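You operate a simulated robot arm through the tools that you are given. There is no shell and no other tool.

The job below is to be done with a simulated two-armed robot. You get a single attempt, and the scene is never put back.

TASK
Pick up the yellow pack with one hand, pass it to the other hand and put it on the top of the pick-up table.

It is judged by the outcome, as a careful person would: the job done as asked, and still so three seconds after it is handed in. It fails if anything else is knocked over, pushed out of place, dropped, spilled or broken.

THE ROBOT
Two 7-joint arms with two-finger parallel grippers on one trunk, on a base that moves. Base frame: it is fixed to the floor where the robot stands at the start and does not move with it; the origin is under the middle of the robot, x ahead of it, y to its left, z up; the surface under the hand at the start is at about z = 0.86. Units: m, rad, N and s.
The left shoulder is at the start at [0.022, 0.174, 1.525], the right one opposite. With the tool pointing down near the work surface each hand reaches from about 0.1 to 0.48 m from the robot's upright axis, wherever it stands, measured 20 degrees to its own side. Places, roughly: top of the pick-up table [0.5, -0.8, 0.8]; yellow pack (5x5x12 cm) [0.7, 0, 0.9]. Payload 3.6 kg a hand.
The TCP of each hand is the grasp point between the finger pads, 0.03 m short of the fingertips. In the tool frame z runs along the fingers and y along their closing line. Largest opening 0.11 m; finger width 0.02, thickness 0.01; the body of the gripper, 0.048 by 0.112 m, starts 0.055 m behind the TCP.
Orientation is that of the tool frame in the base frame, as [roll, pitch, yaw] about the fixed x, y, z axes, in that order (R = Rz(yaw) Ry(pitch) Rx(roll)). With the fingers straight down and closing along the base's y, the tool's x points along the base's -x, its y along +y and its z along -z.

THE INTERFACE
- The arms move only by the tool step_arm. It takes "left_targets", "right_targets" or both (then of equal length, played together; a hand with none holds still); each is a list that holds one entry, the list of rows, each a list of 7 numbers: the shift along the tool's x, y, z in m, then the turn, a rotation vector about the tool's x, y, z in rad, then the gripper command, from -1 (fully open) to 1 (shut), values between in proportion. In form: [[[dx, dy, dz, wx, wy, wz, hand], ...]]. A call has 1 to 20 rows; each row is the pose to reach, as a shift and turn from the pose commanded when the call began, along the tool's axes at that moment. Each row takes 0.2 s and may step no farther than 0.05 m and 0.15 rad from the row before; otherwise, or with a gripper value out of range, the whole call is refused. Where a pose cannot be reached the arm comes as near as it can. A force on the tool above 40 N (or 10 N above the force at the start of the call, whichever is more), or a blocked arm, ends the call early, and 0.2 s more pass. The fingers move at their own pace (about 0.153 m/s each) and stop on an object; they squeeze with about 26 N. The grip force told is the motor's: it shows also when the fingers shut on nothing. Time passes only in rows, and 0.2 s behind the last, so rows that repeat a pose let the fingers close. The reply holds the time, the measured pose of the TCP, the force on the tool along the base axes, the opening and the grip force, in the units named above and with some noise, with the torque about the TCP (base axes, N m) and any sound that the robot's microphone picked up, and new pictures: "show" is both (left out), scene, wrist or none (wrist: the cameras of the hands that moved).
- Cameras (640 x 400 px; columns grow to the right, rows downward): "scene" is now at [0.092, -0.0353, 1.669]; the picture's right is [-0.35, -0.94, 0.00], its down [-0.76, 0.29, -0.58] and it looks along [0.54, -0.20, -0.81] (base axes); focal length 292 px, centre (320, 200). "left" rides on the left gripper at [0.072, -0.017, -0.103] in its tool frame; the picture's right is [0.23, 0.97, 0.00], its down [-0.76, 0.18, -0.62] and it looks along [-0.61, 0.14, 0.78] (tool axes); focal length 222 px, centre (320, 200). "right" rides on the right gripper at [0.072, 0.017, -0.103] in its tool frame; the picture's right is [-0.23, 0.97, 0.00], its down [-0.76, -0.18, -0.62] and it looks along [-0.61, -0.14, 0.78] (tool axes); focal length 222 px, centre (320, 200). There is no depth. A picture from a camera that has moved, and an enlarged one, comes with that camera's place and axes in the base frame and with its lens. The place of the scene camera against the robot may be out by one fixed shift of up to 0.018 m in any direction.
- raise_lower(by): moves the trunk up (or, below 0, down) by that many m; the arms and the scene camera ride with it, the base frame stays. It gives what a move gives, with no picture.
- steer(legs): drives the robot by 1 to 6 legs, each [ahead, left, turn to the left] in m, m and rad, along the robot's own axes; the way and the turn of a leg run together, so that a leg with both is an arc; at most 1.5 m and 3.142 rad a leg. The arms and the cameras ride along, it lands a little off, and it stops where it bumps. It gives what a move gives, and a new picture of the scene camera.
- aim_head(pan, tilt): turns the head with the scene camera to pan (to the left, within 1.501 rad either way) and tilt (down, from -0.506 to 1.204), counted from straight ahead of the robot (the tilt from the chest, where the trunk bows). It gives what a move gives, and a new picture of the scene camera.
- close_up(camera, box): a new picture of the part [left, top, right, bottom] of that camera's present view, enlarged. It takes no simulated time.
- job_done(): hands the job in; it is judged then, once.

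Nothing tells you exact positions but the pictures and the camera data. Unless the task says otherwise, let go and move clear before handing in.

The tools are called after "Call:" as name(argument=value, ...) on one line, values as JSON. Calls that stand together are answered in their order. step_arm: Moves the arms, as the interface text tells. Its arguments: {"type":"object","properties":{"left_targets":{"type":"array","items":{"type":"array","items":{"type":"array","items":{"type":"number"}}}},"right_targets":{"type":"array","items":{"type":"array","items":{"type":"array","items":{"type":"number"}}}},"show":{"type":"string","enum":["both","scene","wrist","none"]}},"required":[]} The other tools are called the same way: raise_lower (by) moves the trunk up or down; steer (legs) drives the base; aim_head (pan, tilt) turns the head that bears the scene camera; close_up (camera, box) takes an enlarged picture of a part of a camera's view; job_done () hands the job in.

At the start:

```text
clock: 0.0
left_ee_pos: [0.3445, -0.038, 1.1774]
left_orientation: [3.141, 0.0, 3.141]
left_ft_force: [0.1, 0.1, -0.8]
left_ft_torque: [-0.01, 0.01, -0.04]
left_gripper_width: 0.1099
left_finger_force: 0.0
right_ee_pos: [0.2613, -0.3186, 1.1281]
right_orientation: [3.14, 0.0, 3.141]
right_ft_force: [0.3, -0.1, 0.4]
right_ft_torque: [-0.01, 0.0, 0.0]
right_gripper_width: 0.11
right_finger_force: 0.0
trunk travel left (down, up): [-0.638, 0.125]
robot x, y, heading: [0.0032, 0.0029, 0.004]
head pan, tilt (commanded): [-0.36, 0.949]
```

scene: 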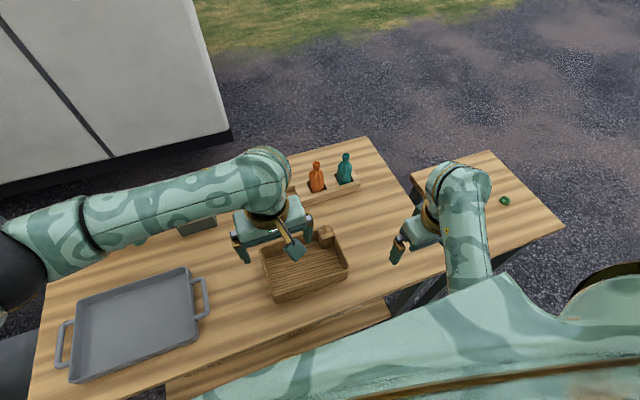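
right: 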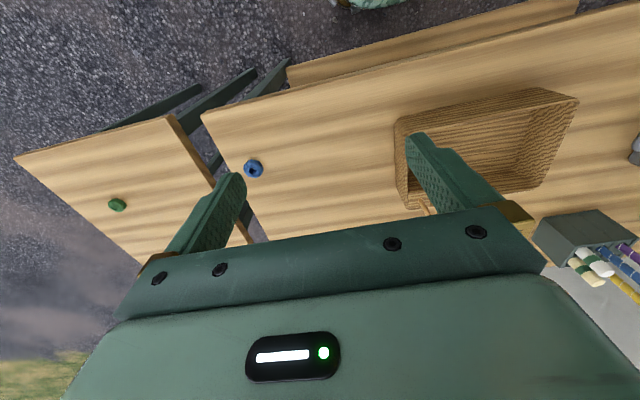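
left: 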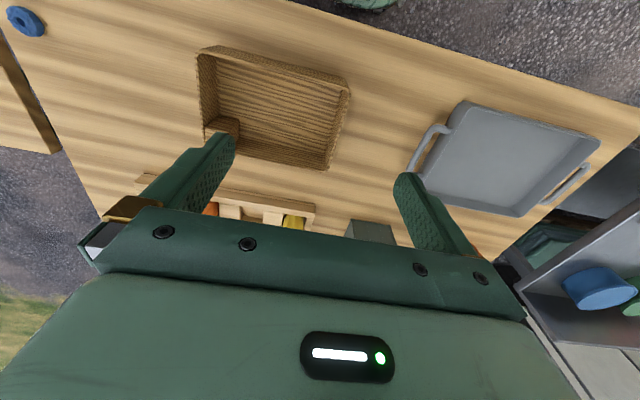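

I see a work table with a basket, a tray and a bottle rack, and the pick-up table to the right with a small green ring on it; the left arm hides the yellow pack's likely place. I'll take enlarged views to find the pack before moving.

Call:
close_up(camera="scene", box=[160, 120, 400, 270])

Call:
close_up(camera="left", box=[100, 140, 420, 340])

Call:
close_up(camera="scene", box=[380, 130, 640, 290])

```text
2.67 times, centred on (280, 195) of scene
camera zoom: at [0.092, -0.0353, 1.669], right [-0.35, -0.94, 0.0], down [-0.76, 0.29, -0.58], along [0.54, -0.2, -0.81], focal length 778 px, centre (427, 213)
```

zoom: 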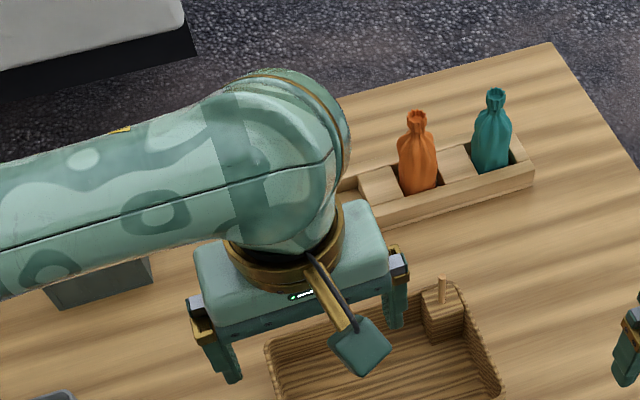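

```text
2.00 times, centred on (260, 240) of left
camera zoom: at [0.2735, -0.0548, 1.2811], right [-0.23, 0.97, 0.0], down [0.76, 0.18, 0.62], along [0.61, 0.14, -0.78], focal length 444 px, centre (440, 120)
```

zoom: 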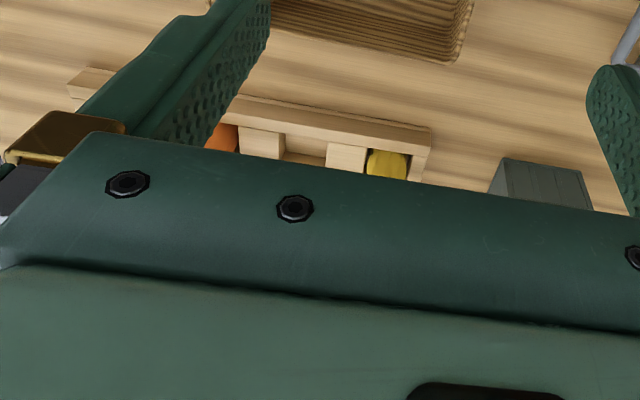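

```text
2.46 times, centred on (510, 210) of scene
camera zoom: at [0.092, -0.0353, 1.669], right [-0.35, -0.94, 0.0], down [-0.76, 0.29, -0.58], along [0.54, -0.2, -0.81], focal length 719 px, centre (-148, 175)
```

zoom: 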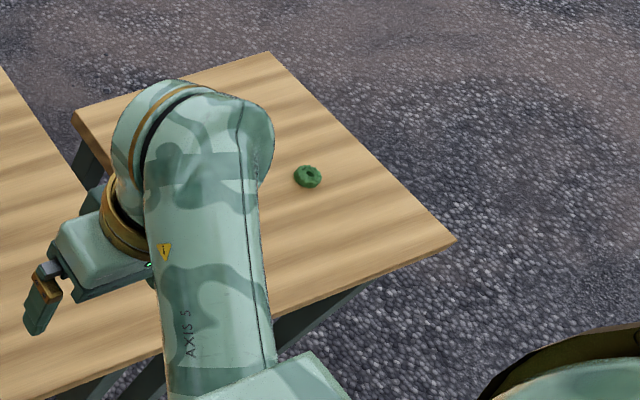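

The yellow pack seems to stand at the left end of the rack, hidden behind the left arm. I'll move the left hand back to the left and up, away from everything, to get a clear view.

Call:
step_arm(left_targets=[[[0.01, 0.035, -0.01, 0, 0, 0, -1], [0.02, 0.07, -0.02, 0, 0, 0, -1], [0.03, 0.105, -0.03, 0, 0, 0, -1], [0.04, 0.14, -0.04, 0, 0, 0, -1], [0.05, 0.175, -0.05, 0, 0, 0, -1], [0.06, 0.21, -0.06, 0, 0, 0, -1], [0.07, 0.245, -0.07, 0, 0, 0, -1], [0.08, 0.28, -0.08, 0, 0, 0, -1]]], show="both")

```text
clock: 1.8
left_ee_pos: [0.2609, 0.2438, 1.2594]
left_orientation: [-3.139, 0.001, -3.14]
left_ft_force: [-1.1, -0.3, -0.6]
left_ft_torque: [-0.01, -0.02, -0.01]
left_gripper_width: 0.1103
left_finger_force: 0.0
right_ee_pos: [0.2604, -0.3168, 1.1285]
right_orientation: [3.141, 0.001, -3.141]
right_ft_force: [-0.1, -1.1, -0.5]
right_ft_torque: [0.0, 0.02, 0.0]
right_gripper_width: 0.1099
right_finger_force: 0.1
trunk travel left (down, up): [-0.638, 0.125]
robot x, y, heading: [-0.0032, -0.0008, -0.003]
head pan, tilt (commanded): [-0.36, 0.949]
camera scene: at [0.0901, -0.0334, 1.6691], right [-0.35, -0.94, 0.0], down [-0.76, 0.29, -0.58], along [0.55, -0.21, -0.81], focal length 292 px, centre (320, 200)
camera left: at [0.189, 0.2273, 1.3623], right [-0.23, 0.97, 0.0], down [0.76, 0.18, 0.62], along [0.61, 0.14, -0.78], focal length 222 px, centre (320, 200)
```

scene: 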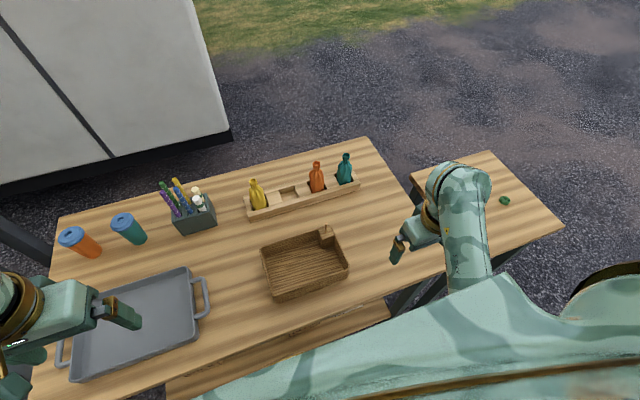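
left: 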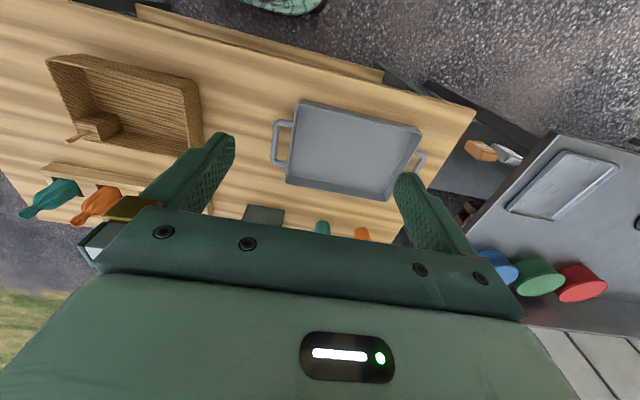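

Call:
close_up(camera="scene", box=[160, 140, 400, 290])

Call:
close_up(camera="scene", box=[220, 150, 300, 200])

Call:
close_up(camera="scene", box=[225, 170, 305, 220])

```text
2.67 times, centred on (280, 215) of scene
camera zoom: at [0.0901, -0.0334, 1.6691], right [-0.35, -0.94, 0.0], down [-0.76, 0.29, -0.58], along [0.55, -0.21, -0.81], focal length 778 px, centre (427, 160)
```

zoom: 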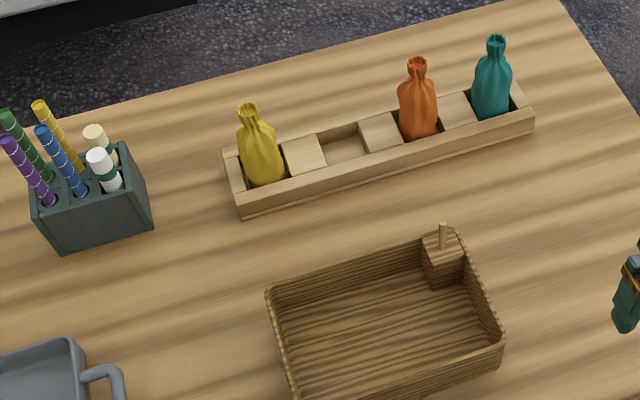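

```text
8.00 times, centred on (260, 175) of scene
camera zoom: at [0.0901, -0.0334, 1.6691], right [-0.35, -0.94, 0.0], down [-0.76, 0.29, -0.58], along [0.55, -0.21, -0.81], focal length 2335 px, centre (800, 400)
```

zoom: 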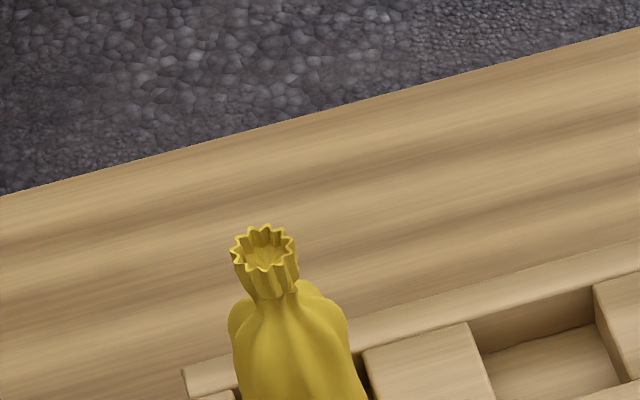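

```text
8.00 times, centred on (265, 195) of scene
camera zoom: at [0.0901, -0.0334, 1.6691], right [-0.35, -0.94, 0.0], down [-0.76, 0.29, -0.58], along [0.55, -0.21, -0.81], focal length 2335 px, centre (760, 240)
```

zoom: 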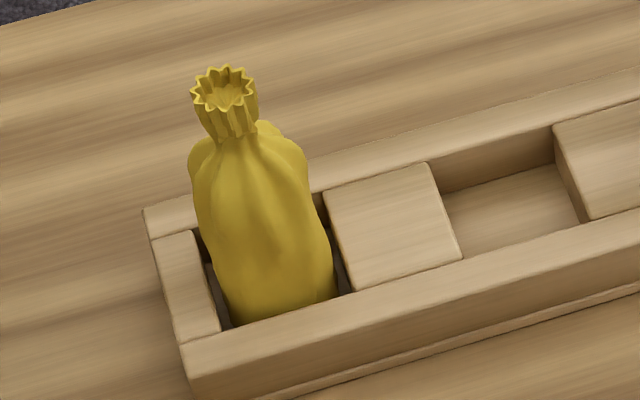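

The yellow pack stands in the left end slot of the rack, with its top near [0.70, -0.04, 0.98]. That is beyond the hand's reach from here, so I'll look down at the gap between base and table and then over at the pick-up table.

Call:
aim_head(pan=0.0, tilt=1.2)

Call:
aim_head(pan=-0.9, tilt=0.8)

Call:
aim_head(pan=0.0, tilt=0.8)

```text
clock: 2.6
left_ee_pos: [0.2637, 0.2418, 1.2585]
left_orientation: [-3.141, 0.001, 3.141]
left_ft_force: [-0.3, -0.1, 0.1]
left_ft_torque: [-0.01, 0.01, 0.01]
left_gripper_width: 0.1102
left_finger_force: 0.0
right_ee_pos: [0.2623, -0.3191, 1.127]
right_orientation: [-3.14, 0.002, 3.141]
right_ft_force: [0.1, 0.0, 0.4]
right_ft_torque: [0.0, 0.0, 0.0]
right_gripper_width: 0.11
right_finger_force: 0.0
trunk travel left (down, up): [-0.638, 0.125]
robot x, y, heading: [0.0003, 0.0003, 0.0]
head pan, tilt (commanded): [0.0, 1.201]
camera scene: at [0.0802, -0.0099, 1.6528], right [0.0, -1.0, 0.0], down [-0.93, 0.0, -0.36], along [0.36, 0.0, -0.93], focal length 292 px, centre (320, 200)
```

scene: 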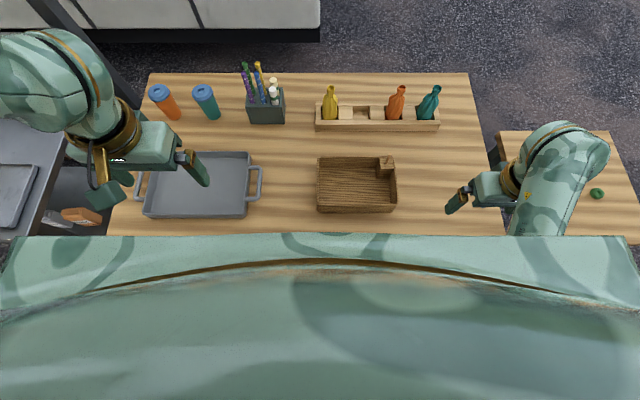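

```text
clock: 3.8
left_ee_pos: [0.2632, 0.2434, 1.2578]
left_orientation: [-3.14, 0.001, -3.141]
left_ft_force: [-0.7, 0.7, -0.6]
left_ft_torque: [0.0, 0.03, 0.0]
left_gripper_width: 0.1099
left_finger_force: 0.0
right_ee_pos: [0.2612, -0.3169, 1.1274]
right_orientation: [3.141, 0.002, 3.141]
right_ft_force: [-0.4, 0.5, -1.1]
right_ft_torque: [0.03, 0.02, -0.02]
right_gripper_width: 0.11
right_finger_force: 0.0
trunk travel left (down, up): [-0.638, 0.125]
robot x, y, heading: [0.0001, -0.0011, -0.0]
head pan, tilt (commanded): [-0.901, 0.799]
camera scene: at [0.074, -0.0726, 1.6805], right [-0.78, -0.62, 0.0], down [-0.45, 0.56, -0.7], along [0.43, -0.55, -0.72], focal length 292 px, centre (320, 200)
```

scene: 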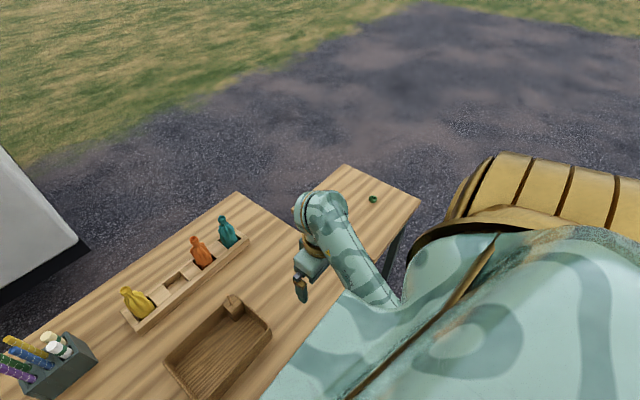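

```text
clock: 5.0
left_ee_pos: [0.263, 0.2421, 1.2585]
left_orientation: [-3.141, -0.001, -3.141]
left_ft_force: [0.2, -0.2, 0.5]
left_ft_torque: [0.01, 0.0, -0.03]
left_gripper_width: 0.1101
left_finger_force: 0.0
right_ee_pos: [0.2614, -0.3179, 1.1275]
right_orientation: [-3.141, 0.0, 3.141]
right_ft_force: [0.3, -0.3, -0.7]
right_ft_torque: [0.0, 0.0, -0.01]
right_gripper_width: 0.1098
right_finger_force: 0.1
trunk travel left (down, up): [-0.638, 0.125]
robot x, y, heading: [0.0013, -0.0007, -0.002]
head pan, tilt (commanded): [0.0, 0.799]
camera scene: at [0.1046, -0.0096, 1.6805], right [0.0, -1.0, 0.0], down [-0.72, 0.0, -0.7], along [0.7, 0.0, -0.72], focal length 292 px, centre (320, 200)
```

scene: 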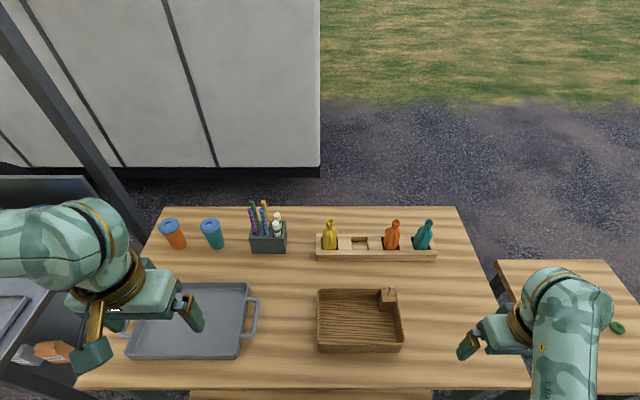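

From this view I get the work table spanning x 0.27–0.86, the yellow pack near [0.69, -0.04], and the pick-up table about x 0.27–0.67, y -1.0 to -0.62, with the green ring at about (0.43, -0.88). Next I'll turn the left hand by a quarter turn, which tests the grasp yaw and lets its camera see the base/table gap, and raise the right hand.

Call:
step_arm(left_targets=[[[0, 0, 0, 0, 0, 0.143, -1], [0, 0, 0, 0, 0, 0.286, -1], [0, 0, 0, 0, 0, 0.429, -1], [0, 0, 0, 0, 0, 0.571, -1], [0, 0, 0, 0, 0, 0.714, -1], [0, 0, 0, 0, 0, 0.857, -1], [0, 0, 0, 0, 0, 1.0, -1], [0, 0, 0, 0, 0, 1.143, -1], [0, 0, 0, 0, 0, 1.286, -1], [0, 0, 0, 0, 0, 1.428, -1], [0, 0, 0, 0, 0, 1.571, -1]]], right_targets=[[[0, 0, -0.02, 0, 0, 0, -1], [0, 0, -0.04, 0, 0, 0, -1], [0, 0, -0.06, 0, 0, 0, -1], [0, 0, -0.08, 0, 0, 0, -1], [0, 0, -0.1, 0, 0, 0, -1], [0, 0, -0.12, 0, 0, 0, -1], [0, 0, -0.14, 0, 0, 0, -1], [0, 0, -0.16, 0, 0, 0, -1], [0, 0, -0.18, 0, 0, 0, -1], [0, 0, -0.2, 0, 0, 0, -1], [0, 0, -0.22, 0, 0, 0, -1]]], show="both")

```text
clock: 7.4
left_ee_pos: [0.267, 0.241, 1.2584]
left_orientation: [-3.141, 0.0, 1.57]
left_ft_force: [-0.5, -0.1, -0.6]
left_ft_torque: [0.05, -0.01, -0.01]
left_gripper_width: 0.1101
left_finger_force: 0.2
right_ee_pos: [0.2609, -0.3202, 1.2489]
right_orientation: [-3.141, -0.001, 3.141]
right_ft_force: [-0.6, -0.3, -0.4]
right_ft_torque: [0.01, 0.02, 0.0]
right_gripper_width: 0.1101
right_finger_force: 0.0
right hand out of reach, approached as far as the arm can: row 7, 8, 9, 10, 11
trunk travel left (down, up): [-0.638, 0.125]
robot x, y, heading: [0.0033, -0.0038, 0.0]
head pan, tilt (commanded): [0.0, 0.799]
camera scene: at [0.1046, -0.0095, 1.6805], right [0.0, -1.0, 0.0], down [-0.72, 0.0, -0.7], along [0.7, 0.0, -0.72], focal length 292 px, centre (320, 200)
camera right: at [0.1896, -0.3004, 1.3502], right [0.23, 0.97, 0.0], down [0.76, -0.18, 0.62], along [0.61, -0.14, -0.78], focal length 222 px, centre (320, 200)
camera left: at [0.2492, 0.3149, 1.3611], right [0.97, 0.22, 0.0], down [0.18, -0.76, 0.62], along [0.14, -0.61, -0.78], focal length 222 px, centre (320, 200)
```

scene: 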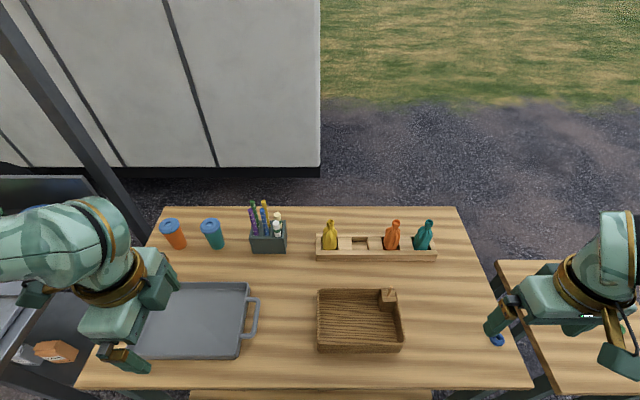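
right: 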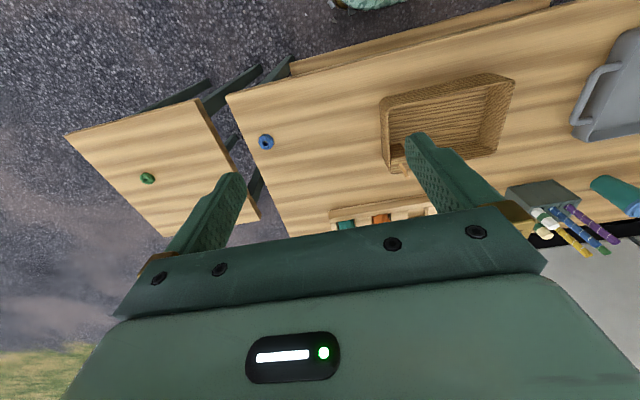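
left: 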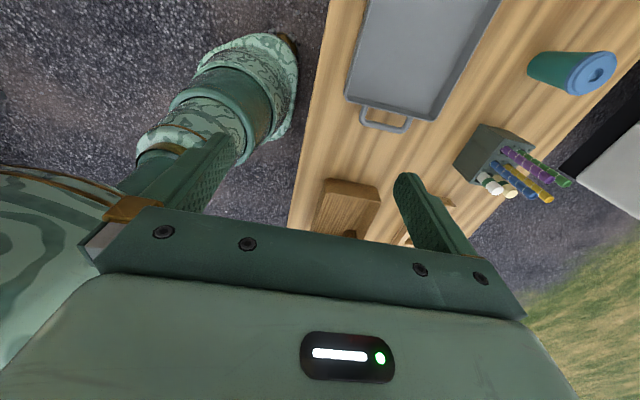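

The quarter-turn works, and the left camera sees the base: its foot front appears near x = 0.19, a little short of the table edge at x = 0.27. I'll enlarge to see the shape of the leg and any shelf below the table.

Call:
close_up(camera="left", box=[60, 0, 380, 200])

Call:
close_up(camera="right", box=[60, 0, 380, 200])

```text
2.00 times, centred on (220, 100) of left
camera zoom: at [0.2492, 0.3149, 1.3611], right [0.97, 0.22, 0.0], down [0.18, -0.76, 0.62], along [0.14, -0.61, -0.78], focal length 444 px, centre (520, 400)
```

zoom: 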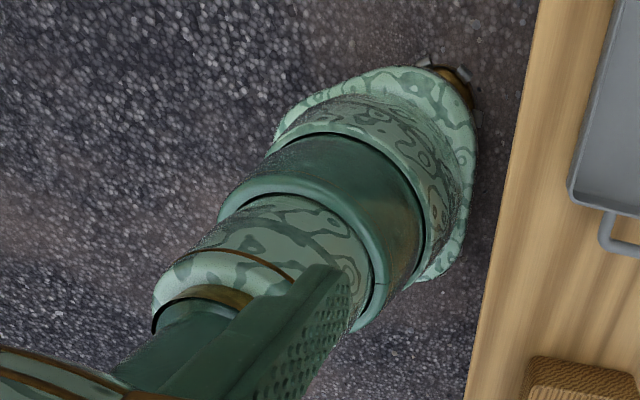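

```text
2.00 times, centred on (220, 100) of right
camera zoom: at [0.1896, -0.3004, 1.3502], right [0.23, 0.97, 0.0], down [0.76, -0.18, 0.62], along [0.61, -0.14, -0.78], focal length 444 px, centre (520, 400)
```

zoom: 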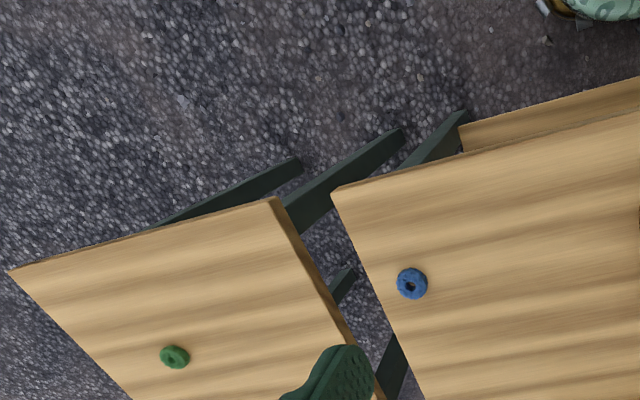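

The base is a low wheeled foot with a telescoping column, with front near x = 0.2, and a lower shelf front edge lies near x = 0.29, so only about 6 cm of forward drive is available. Up high, clear of everything, I'll stretch the left hand forward to measure how far it truly reaches.

Call:
step_arm(left_targets=[[[-0.008, 0.045, 0, 0, 0, 0, -1], [-0.016, 0.09, 0, 0, 0, 0, -1], [-0.024, 0.135, 0, 0, 0, 0, -1], [-0.032, 0.18, 0, 0, 0, 0, -1], [-0.04, 0.225, 0, 0, 0, 0, -1], [-0.048, 0.27, 0, 0, 0, 0, -1], [-0.056, 0.315, 0, 0, 0, 0, -1], [-0.064, 0.36, 0, 0, 0, 0, -1], [-0.07, 0.4, 0, 0, 0, 0, -1]]], show="both")

```text
clock: 9.4
left_ee_pos: [0.6144, 0.1819, 1.2557]
left_orientation: [-3.141, 0.002, 1.571]
left_ft_force: [0.5, 1.1, 0.9]
left_ft_torque: [-0.02, -0.03, -0.03]
left_gripper_width: 0.1099
left_finger_force: 0.1
left hand out of reach, approached as far as the arm can: row 8, 9
right_ee_pos: [0.2604, -0.3156, 1.249]
right_orientation: [-3.141, 0.0, -3.141]
right_ft_force: [-0.4, 0.0, 0.2]
right_ft_torque: [-0.06, -0.02, -0.02]
right_gripper_width: 0.1099
right_finger_force: 0.1
trunk travel left (down, up): [-0.638, 0.125]
robot x, y, heading: [0.0002, -0.004, -0.001]
head pan, tilt (commanded): [0.0, 0.799]
camera scene: at [0.1041, -0.0059, 1.6806], right [0.0, -1.0, 0.0], down [-0.72, 0.0, -0.7], along [0.7, 0.0, -0.72], focal length 292 px, centre (320, 200)
camera left: at [0.5979, 0.2549, 1.3599], right [0.97, 0.23, 0.0], down [0.18, -0.76, 0.62], along [0.14, -0.61, -0.78], focal length 222 px, centre (320, 200)
```

scene: 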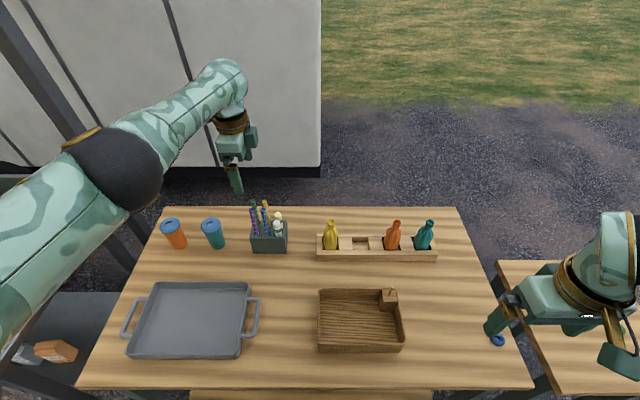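
left: 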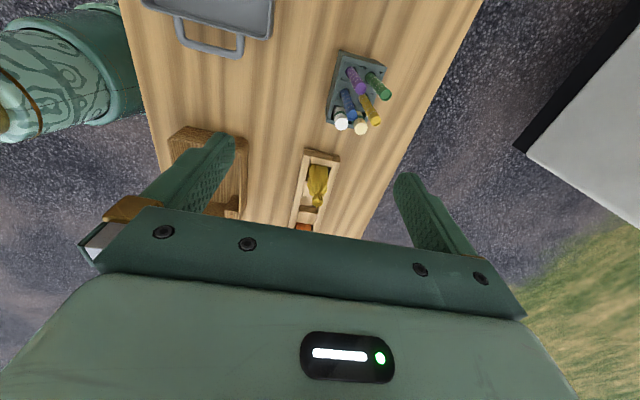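

The left hand reaches x ≈ 0.61 with the tool down, so with the tool pitched forward about 60° and the trunk lowered, it can take the pack from the front, leaving the top free for the right hand. I'll enlarge both views to measure the pack and the rack's rim height.

Call:
close_up(camera="left", box=[270, 130, 366, 190])

Call:
close_up(camera="left", box=[260, 135, 388, 215])

Call:
close_up(camera="scene", box=[300, 205, 396, 265])

```text
6.67 times, centred on (318, 160) of left
camera zoom: at [0.5979, 0.2549, 1.3599], right [0.97, 0.23, 0.0], down [0.18, -0.76, 0.62], along [0.14, -0.61, -0.78], focal length 1481 px, centre (333, 467)
```

zoom: 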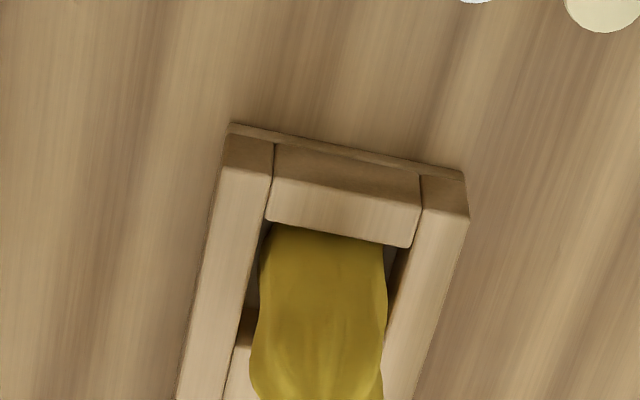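

```text
5.00 times, centred on (324, 175) of left
camera zoom: at [0.5979, 0.2549, 1.3599], right [0.97, 0.23, 0.0], down [0.18, -0.76, 0.62], along [0.14, -0.61, -0.78], focal length 1111 px, centre (300, 325)
```

zoom: 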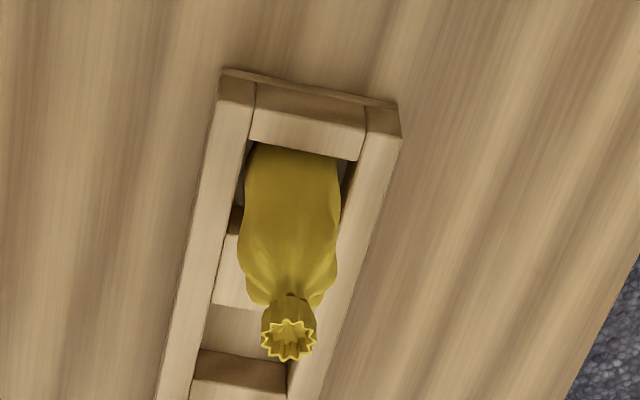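

```text
6.67 times, centred on (348, 235) of scene
camera zoom: at [0.1041, -0.0059, 1.6806], right [0.0, -1.0, 0.0], down [-0.72, 0.0, -0.7], along [0.7, 0.0, -0.72], focal length 1946 px, centre (133, -33)
```

zoom: 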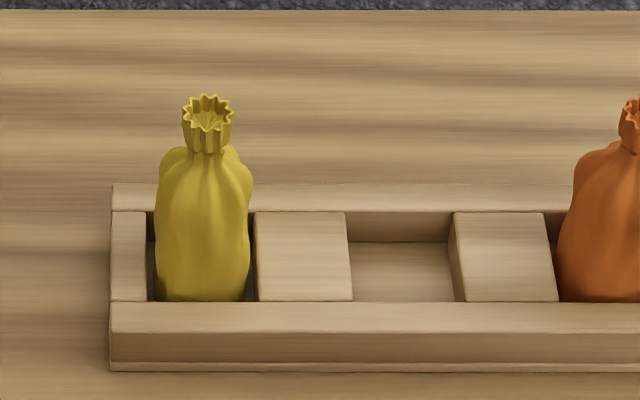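

I now take the pack's axis at about (0.662, -0.037) (the scene camera reads x about 0.018 too far), the rack rim at z ≈ 0.89, and the pack top at z ≈ 0.985–0.995. I'll draw the left hand back a bit and return it to the standard yaw, then pitch it forward.

Call:
step_arm(left_targets=[[[-0.003, -0.012, 0, 0, 0, -0.143, -1], [-0.006, -0.024, 0, 0, 0, -0.286, -1], [-0.009, -0.036, 0, 0, 0, -0.429, -1], [-0.012, -0.048, 0, 0, 0, -0.571, -1], [-0.015, -0.06, 0, 0, 0, -0.714, -1], [-0.018, -0.072, 0, 0, 0, -0.857, -1], [-0.021, -0.084, 0, 0, 0, -1.0, -1], [-0.024, -0.096, 0, 0, 0, -1.143, -1], [-0.027, -0.108, 0, 0, 0, -1.286, -1], [-0.03, -0.12, 0, 0, 0, -1.428, -1], [-0.03, -0.134, 0, 0, 0, -1.571, -1]]], show="none")

Call:
step_arm(left_targets=[[[0, 0, 0, 0, -0.131, 0, -1], [0, 0, 0, 0, -0.262, 0, -1], [0, 0, 0, 0, -0.393, 0, -1], [0, 0, 0, 0, -0.524, 0, -1], [0, 0, 0, 0, -0.655, 0, -1], [0, 0, 0, 0, -0.786, 0, -1], [0, 0, 0, 0, -0.917, 0, -1], [0, 0, 0, 0, -1.047, 0, -1]]], show="both")

```text
clock: 11.8
left_ee_pos: [0.4805, 0.1492, 1.2586]
left_orientation: [-3.141, 0.0, -3.137]
left_ft_force: [-0.1, 0.0, 0.4]
left_ft_torque: [-0.02, 0.01, 0.03]
left_gripper_width: 0.11
left_finger_force: 0.0
right_ee_pos: [0.2609, -0.3183, 1.2484]
right_orientation: [-3.141, 0.0, 3.141]
right_ft_force: [-0.3, 0.6, 0.0]
right_ft_torque: [-0.01, 0.0, -0.01]
right_gripper_width: 0.1101
right_finger_force: 0.1
trunk travel left (down, up): [-0.638, 0.125]
robot x, y, heading: [0.0004, -0.0022, -0.003]
head pan, tilt (commanded): [0.0, 0.799]
```

```text
clock: 13.6
left_ee_pos: [0.4805, 0.1485, 1.2565]
left_orientation: [-3.14, 1.049, -3.138]
left_ft_force: [0.1, 0.6, 0.0]
left_ft_torque: [-0.03, 0.02, 0.0]
left_gripper_width: 0.1102
left_finger_force: 0.0
right_ee_pos: [0.2596, -0.3175, 1.2486]
right_orientation: [3.141, -0.001, 3.141]
right_ft_force: [0.1, -0.4, -0.1]
right_ft_torque: [-0.02, 0.0, 0.0]
right_gripper_width: 0.1101
right_finger_force: 0.0
trunk travel left (down, up): [-0.638, 0.125]
robot x, y, heading: [-0.004, 0.0006, 0.0]
head pan, tilt (commanded): [0.0, 0.799]
camera scene: at [0.1041, -0.0095, 1.6806], right [0.0, -1.0, 0.0], down [-0.72, 0.0, -0.7], along [0.7, 0.0, -0.72], focal length 292 px, centre (320, 200)
camera left: at [0.3547, 0.1328, 1.2464], right [-0.11, 0.97, -0.2], down [-0.16, 0.18, 0.97], along [0.98, 0.14, 0.14], focal length 222 px, centre (320, 200)
```

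scene: 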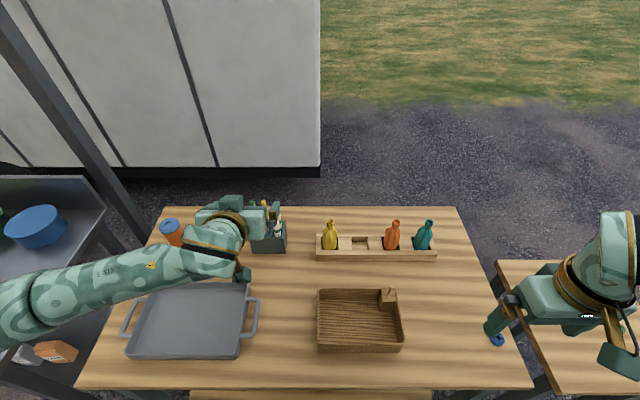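
left: 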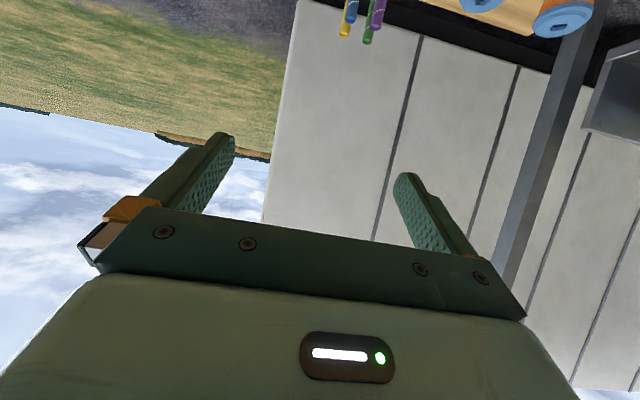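

The pitched grasp pose works. Now I'll ease the robot 0.04 m ahead and 0.12 m to the right, so that the left hand is in line with the pack and away from the pens, then lower the trunk by 0.2 m.

Call:
steer(legs=[[0.04, -0.12, 0]])

Call:
raise_lower(by=-0.2)

```text
clock: 14.9
left_ee_pos: [0.521, 0.0323, 1.2559]
left_orientation: [-3.141, 1.047, 3.141]
left_ft_force: [-0.4, -0.7, -0.2]
left_ft_torque: [-0.01, 0.01, -0.03]
left_gripper_width: 0.1099
left_finger_force: 0.1
right_ee_pos: [0.3019, -0.4378, 1.2486]
right_orientation: [3.14, 0.0, -3.141]
right_ft_force: [-0.3, 0.2, -0.1]
right_ft_torque: [0.03, 0.01, -0.02]
right_gripper_width: 0.1097
right_finger_force: 0.0
trunk travel left (down, up): [-0.638, 0.125]
robot x, y, heading: [0.0377, -0.1179, -0.001]
head pan, tilt (commanded): [0.0, 0.799]
camera scene: at [0.1443, -0.128, 1.6805], right [0.0, -1.0, 0.0], down [-0.72, 0.0, -0.7], along [0.7, 0.0, -0.72], focal length 292 px, centre (320, 200)
```

scene: 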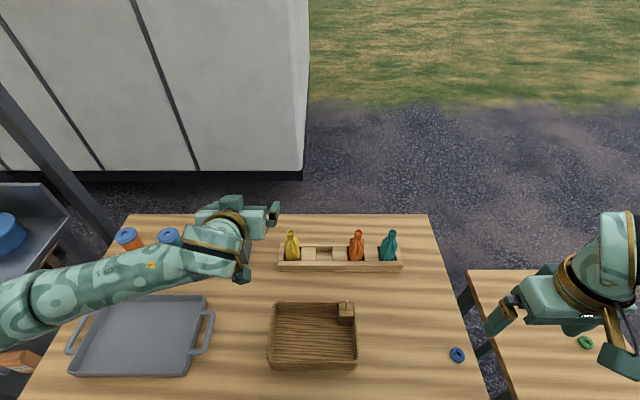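

```text
clock: 17.1
left_ee_pos: [0.5211, 0.0298, 1.0577]
left_orientation: [3.14, 1.047, -3.141]
left_ft_force: [-0.2, 0.3, 0.3]
left_ft_torque: [0.01, 0.0, -0.01]
left_gripper_width: 0.1099
left_finger_force: 0.0
right_ee_pos: [0.2995, -0.4371, 1.0489]
right_orientation: [-3.141, 0.002, 3.141]
right_ft_force: [0.2, -0.9, 0.1]
right_ft_torque: [0.04, 0.02, -0.01]
right_gripper_width: 0.11
right_finger_force: 0.0
trunk travel left (down, up): [-0.438, 0.325]
robot x, y, heading: [0.0411, -0.1171, -0.001]
head pan, tilt (commanded): [0.0, 0.799]
```

The move landed cleanly; the left hand is at (0.521, 0.030, 1.058) pitched 60° forward. I'll look through both cameras from here.

Call:
close_up(camera="left", box=[0, 0, 640, 400])

Call:
close_up(camera="scene", box=[0, 0, 640, 400])

```text
1.00 times, centred on (320, 200) of left (not enlarged: the box is as wide or as high as the picture)
camera zoom: at [0.3943, 0.0142, 1.0465], right [-0.11, 0.97, -0.2], down [-0.16, 0.18, 0.97], along [0.98, 0.14, 0.13], focal length 222 px, centre (320, 200)
```

zoom: 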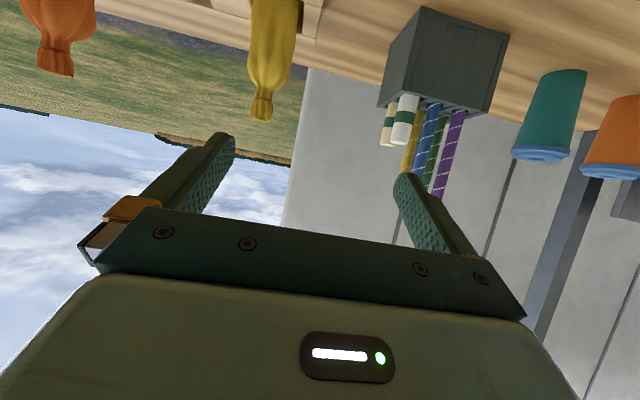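

```text
1.00 times, centred on (320, 200) of scene (not enlarged: the box is as wide or as high as the picture)
camera zoom: at [0.1663, -0.1286, 1.4798], right [0.0, -1.0, 0.0], down [-0.72, 0.0, -0.7], along [0.7, 0.0, -0.72], focal length 292 px, centre (320, 200)
```

zoom: 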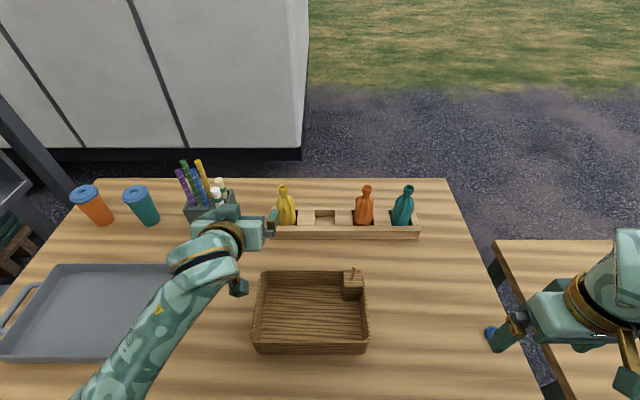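

The left camera now sees the pack nearly side-on (upside down in its picture). I'll enlarge it to fix the pack's height and lateral position.

Call:
close_up(camera="left", box=[200, 0, 360, 130])

Call:
close_up(camera="scene", box=[250, 170, 346, 230])

Call:
close_up(camera="scene", box=[140, 150, 300, 310])

```text
3.08 times, centred on (280, 65) of left
camera zoom: at [0.3943, 0.0142, 1.0465], right [-0.11, 0.97, -0.2], down [-0.16, 0.18, 0.97], along [0.98, 0.14, 0.13], focal length 684 px, centre (443, 615)
```

zoom: 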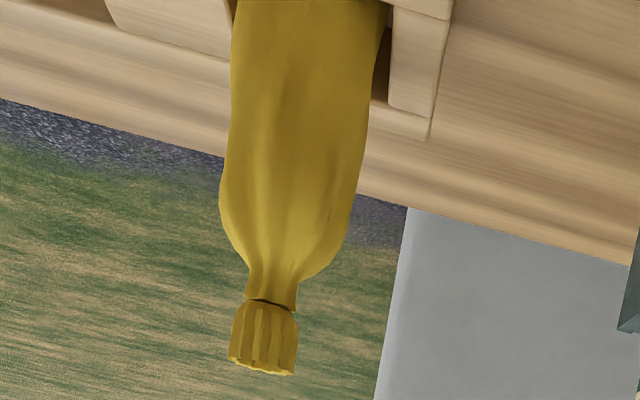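

```text
6.67 times, centred on (298, 200) of scene
camera zoom: at [0.1663, -0.1286, 1.4798], right [0.0, -1.0, 0.0], down [-0.72, 0.0, -0.7], along [0.7, 0.0, -0.72], focal length 1946 px, centre (467, 200)
```

zoom: 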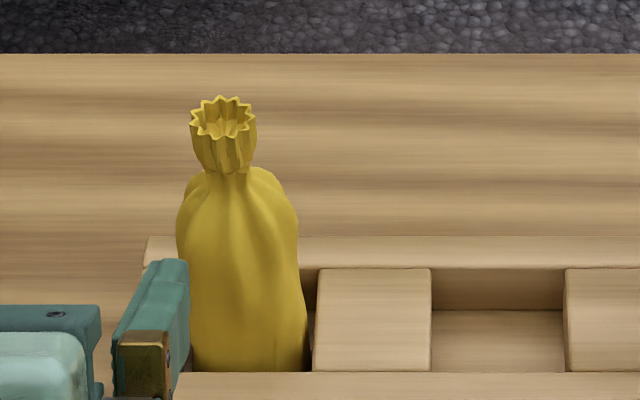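

```text
2.50 times, centred on (220, 230) of scene
camera zoom: at [0.1663, -0.1286, 1.4798], right [0.0, -1.0, 0.0], down [-0.72, 0.0, -0.7], along [0.7, 0.0, -0.72], focal length 730 px, centre (570, 125)
```

zoom: 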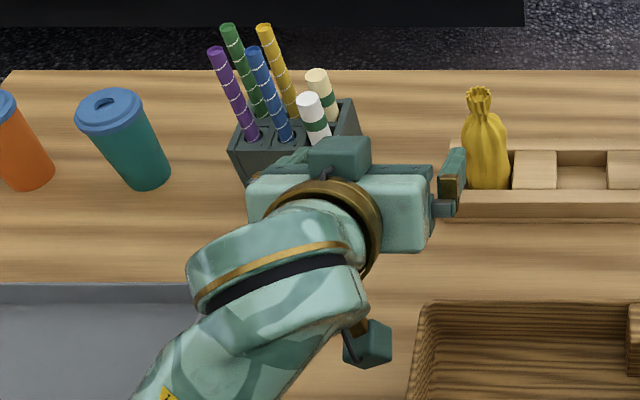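

The pack is centred near y ≈ -0.033 with its top near z ≈ 1.0. The left gripper shows a dark housing on its upper side, which matters for the hand-over clearance, so I'll enlarge it.

Call:
close_up(camera="scene", box=[185, 185, 297, 305])

Call:
close_up(camera="scene", box=[480, 220, 640, 400])

```text
3.33 times, centred on (241, 245) of scene
camera zoom: at [0.1663, -0.1286, 1.4798], right [0.0, -1.0, 0.0], down [-0.72, 0.0, -0.7], along [0.7, 0.0, -0.72], focal length 973 px, centre (583, 50)
```

zoom: 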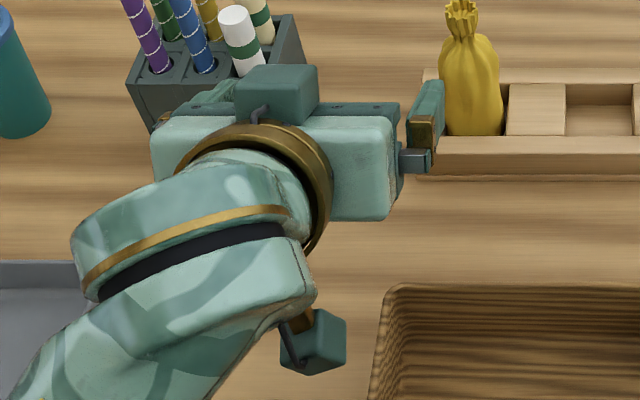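

```text
2.22 times, centred on (560, 310) of scene
camera zoom: at [0.1663, -0.1286, 1.4798], right [0.0, -1.0, 0.0], down [-0.72, 0.0, -0.7], along [0.7, 0.0, -0.72], focal length 649 px, centre (-213, -44)
```

zoom: 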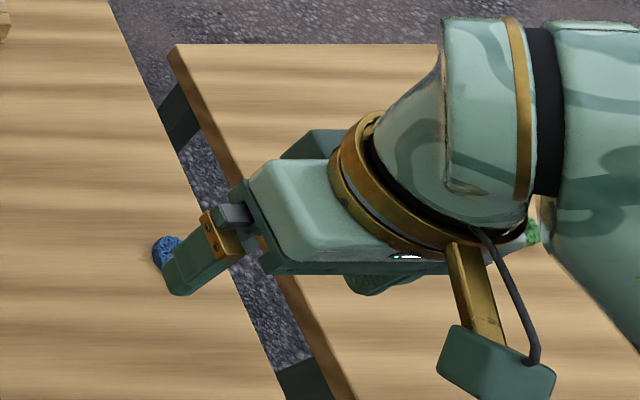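

Call:
close_up(camera="scene", box=[208, 190, 256, 220])

Call:
close_up(camera="scene", box=[530, 240, 594, 300])

```text
13.33 times, centred on (232, 205) of scene
camera zoom: at [0.1663, -0.1286, 1.4798], right [0.0, -1.0, 0.0], down [-0.72, 0.0, -0.7], along [0.7, 0.0, -0.72], focal length 3892 px, centre (1493, 133)
```

zoom: 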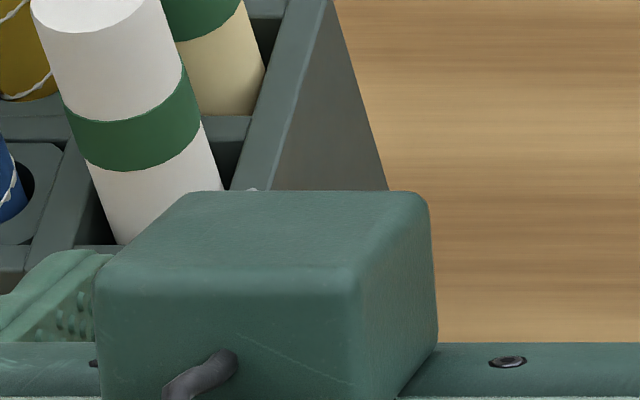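

```text
6.67 times, centred on (562, 270) of scene
camera zoom: at [0.1663, -0.1286, 1.4798], right [0.0, -1.0, 0.0], down [-0.72, 0.0, -0.7], along [0.7, 0.0, -0.72], focal length 1946 px, centre (-1293, -267)
```

zoom: 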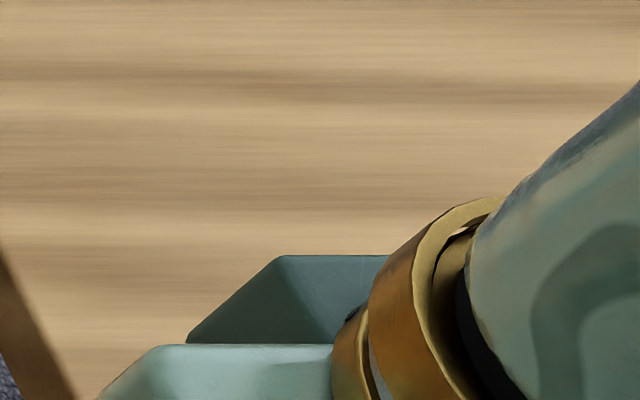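

The left gripper carries a box about 3 cm wide on its upper side, so a 70° forward pitch will leave more room for the right hand to take the pack from above. First I'll check the basket's back edge and height, since the left wrist must pass over it.

Call:
close_up(camera="scene", box=[235, 255, 395, 365])

Call:
close_up(camera="right", box=[0, 0, 640, 400])

```text
3.64 times, centred on (315, 310) of scene
camera zoom: at [0.1663, -0.1286, 1.4798], right [0.0, -1.0, 0.0], down [-0.72, 0.0, -0.7], along [0.7, 0.0, -0.72], focal length 1062 px, centre (338, -200)
```

zoom: 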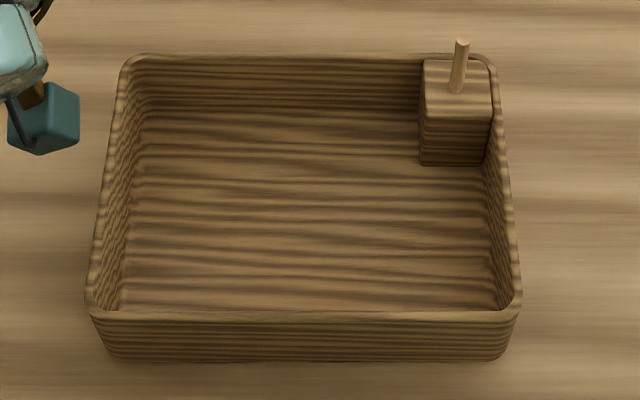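

```text
1.00 times, centred on (320, 200) of right (not enlarged: the box is as wide or as high as the picture)
camera zoom: at [0.2288, -0.4193, 1.1498], right [0.23, 0.97, 0.0], down [0.76, -0.18, 0.62], along [0.61, -0.14, -0.78], focal length 222 px, centre (320, 200)
```

zoom: 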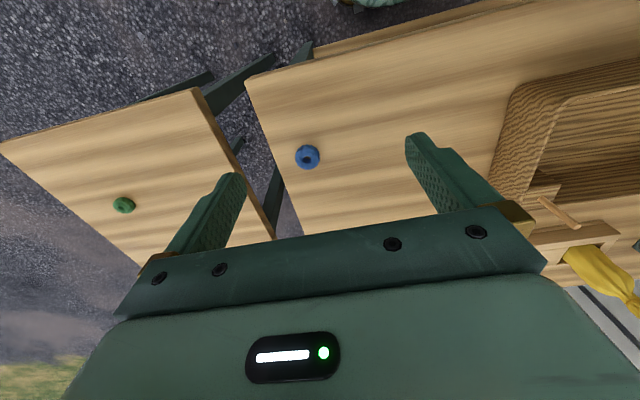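

Basket rim is at about z = 0.93 with its back edge at x ≈ 0.47, so I'll come straight down onto the pack rather than sliding in low. First I line the left hand up in y with the pack at 65° pitch, staying above everything.

Call:
step_arm(left_targets=[[[-0.004, -0.033, -0.0025, 0, -0.044, 0, -1], [-0.0087, -0.065, -0.005, 0, -0.0873, 0, -1], [-0.0087, -0.065, -0.005, 0, -0.0873, 0, -1]]], show="both")

```text
clock: 17.9
left_ee_pos: [0.5214, -0.0356, 1.0669]
left_orientation: [-3.141, 1.134, -3.141]
left_ft_force: [0.8, 0.2, -0.4]
left_ft_torque: [-0.02, -0.02, 0.02]
left_gripper_width: 0.1101
left_finger_force: 0.1
right_ee_pos: [0.3004, -0.4365, 1.0491]
right_orientation: [3.141, 0.002, -3.141]
right_ft_force: [0.4, -0.1, -0.6]
right_ft_torque: [0.01, 0.0, -0.01]
right_gripper_width: 0.1101
right_finger_force: 0.1
trunk travel left (down, up): [-0.438, 0.325]
robot x, y, heading: [0.042, -0.1164, 0.001]
head pan, tilt (commanded): [0.0, 0.799]
camera scene: at [0.1667, -0.128, 1.4797], right [0.0, -1.0, 0.0], down [-0.72, 0.0, -0.7], along [0.7, 0.0, -0.72], focal length 292 px, centre (320, 200)
camera left: at [0.3961, -0.0519, 1.0454], right [-0.1, 0.97, -0.21], down [-0.24, 0.18, 0.95], along [0.97, 0.14, 0.22], focal length 222 px, centre (320, 200)
```

scene: 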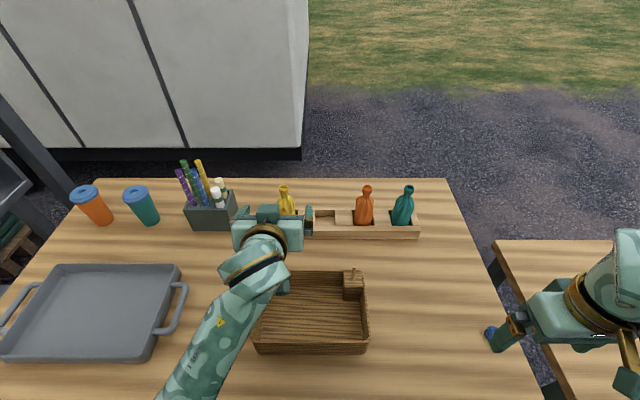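
left: 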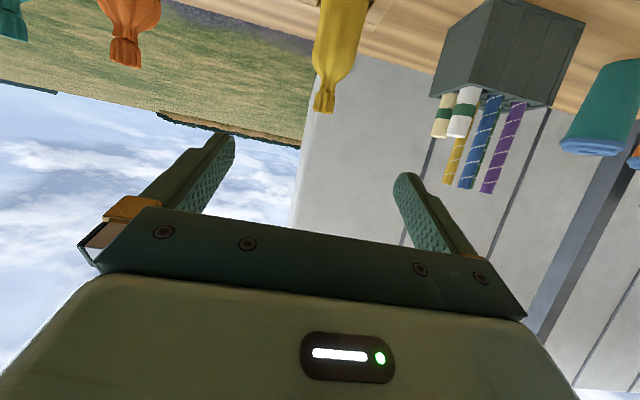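

Call:
close_up(camera="left", box=[270, 0, 400, 130])

Call:
close_up(camera="scene", box=[225, 170, 335, 300])

```text
3.08 times, centred on (335, 65) of left
camera zoom: at [0.3961, -0.0519, 1.0454], right [-0.1, 0.97, -0.21], down [-0.24, 0.18, 0.95], along [0.97, 0.14, 0.22], focal length 684 px, centre (274, 615)
```

zoom: 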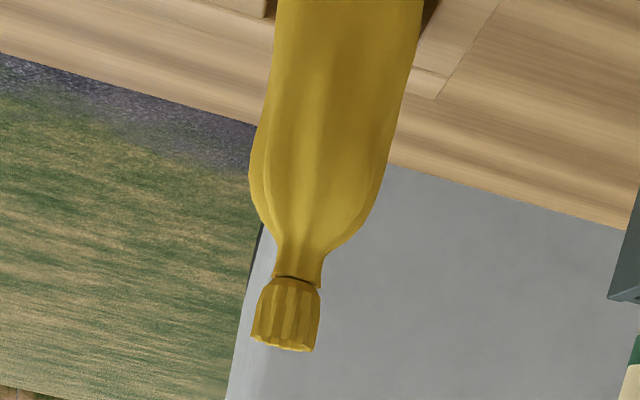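

```text
3.08 times, centred on (280, 235) of scene
camera zoom: at [0.1667, -0.128, 1.4797], right [0.0, -1.0, 0.0], down [-0.72, 0.0, -0.7], along [0.7, 0.0, -0.72], focal length 898 px, centre (443, 92)
```

zoom: 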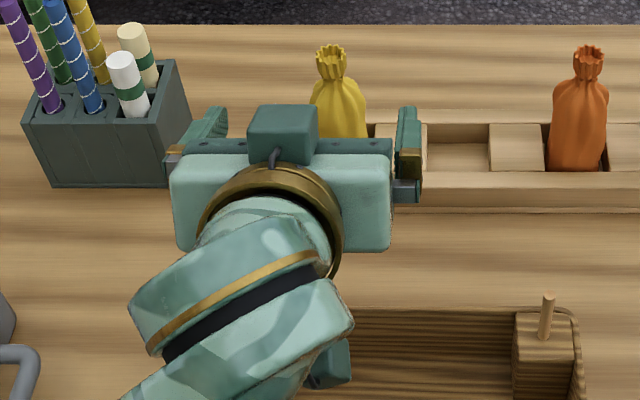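

The triangulated pack axis is (0.661, -0.031), its top at z ≈ 1.004 with full width up to z ≈ 0.957. I'll move the left hand forward above the pack, fingers astride it in y, before coming straight down.

Call:
step_arm(left_targets=[[[-0.0147, 0.0012, 0.0267, 0, 0, 0, -1], [-0.0294, 0.0023, 0.0534, 0, 0, 0, -1], [-0.044, 0.0035, 0.0801, 0, 0, 0, -1], [-0.0587, 0.0046, 0.1068, 0, 0, 0, -1], [-0.0587, 0.0046, 0.1068, 0, 0, 0, -1]]], show="both")

```text
clock: 19.1
left_ee_pos: [0.6418, -0.02, 1.0717]
left_orientation: [3.097, 1.136, 3.108]
left_ft_force: [-0.3, 0.0, -1.1]
left_ft_torque: [-0.02, 0.01, 0.04]
left_gripper_width: 0.1098
left_finger_force: 0.1
right_ee_pos: [0.3008, -0.4373, 1.0478]
right_orientation: [-3.141, 0.002, -3.141]
right_ft_force: [-0.2, 0.7, 0.3]
right_ft_torque: [-0.01, -0.01, 0.01]
right_gripper_width: 0.11
right_finger_force: 0.1
trunk travel left (down, up): [-0.438, 0.325]
robot x, y, heading: [0.0408, -0.1151, -0.004]
head pan, tilt (commanded): [0.0, 0.799]
camera scene: at [0.1662, -0.1282, 1.4797], right [0.0, -1.0, 0.0], down [-0.72, 0.0, -0.7], along [0.7, 0.0, -0.72], focal length 292 px, centre (320, 200)
camera left: at [0.5176, -0.0386, 1.0502], right [-0.1, 0.98, -0.19], down [-0.24, 0.16, 0.96], along [0.96, 0.14, 0.22], focal length 222 px, centre (320, 200)
```

scene: 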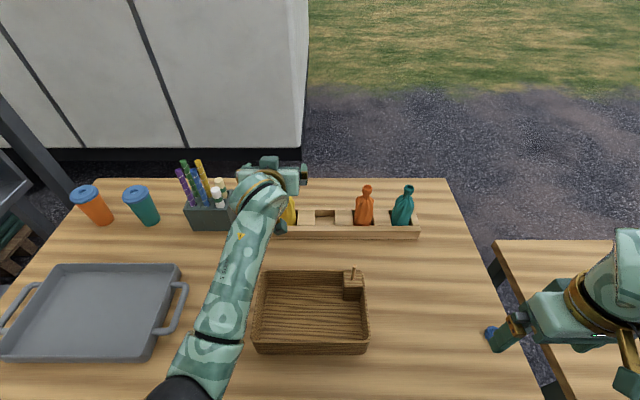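
left: 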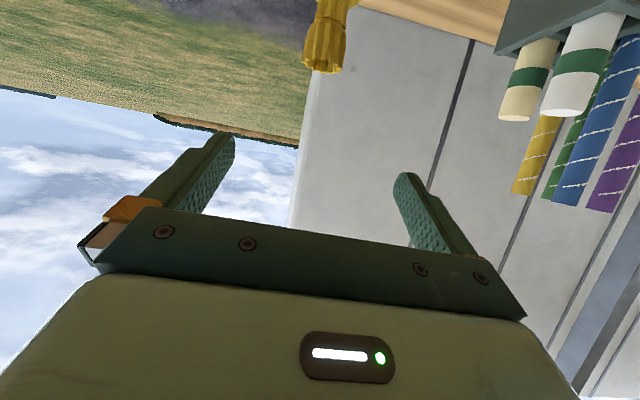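

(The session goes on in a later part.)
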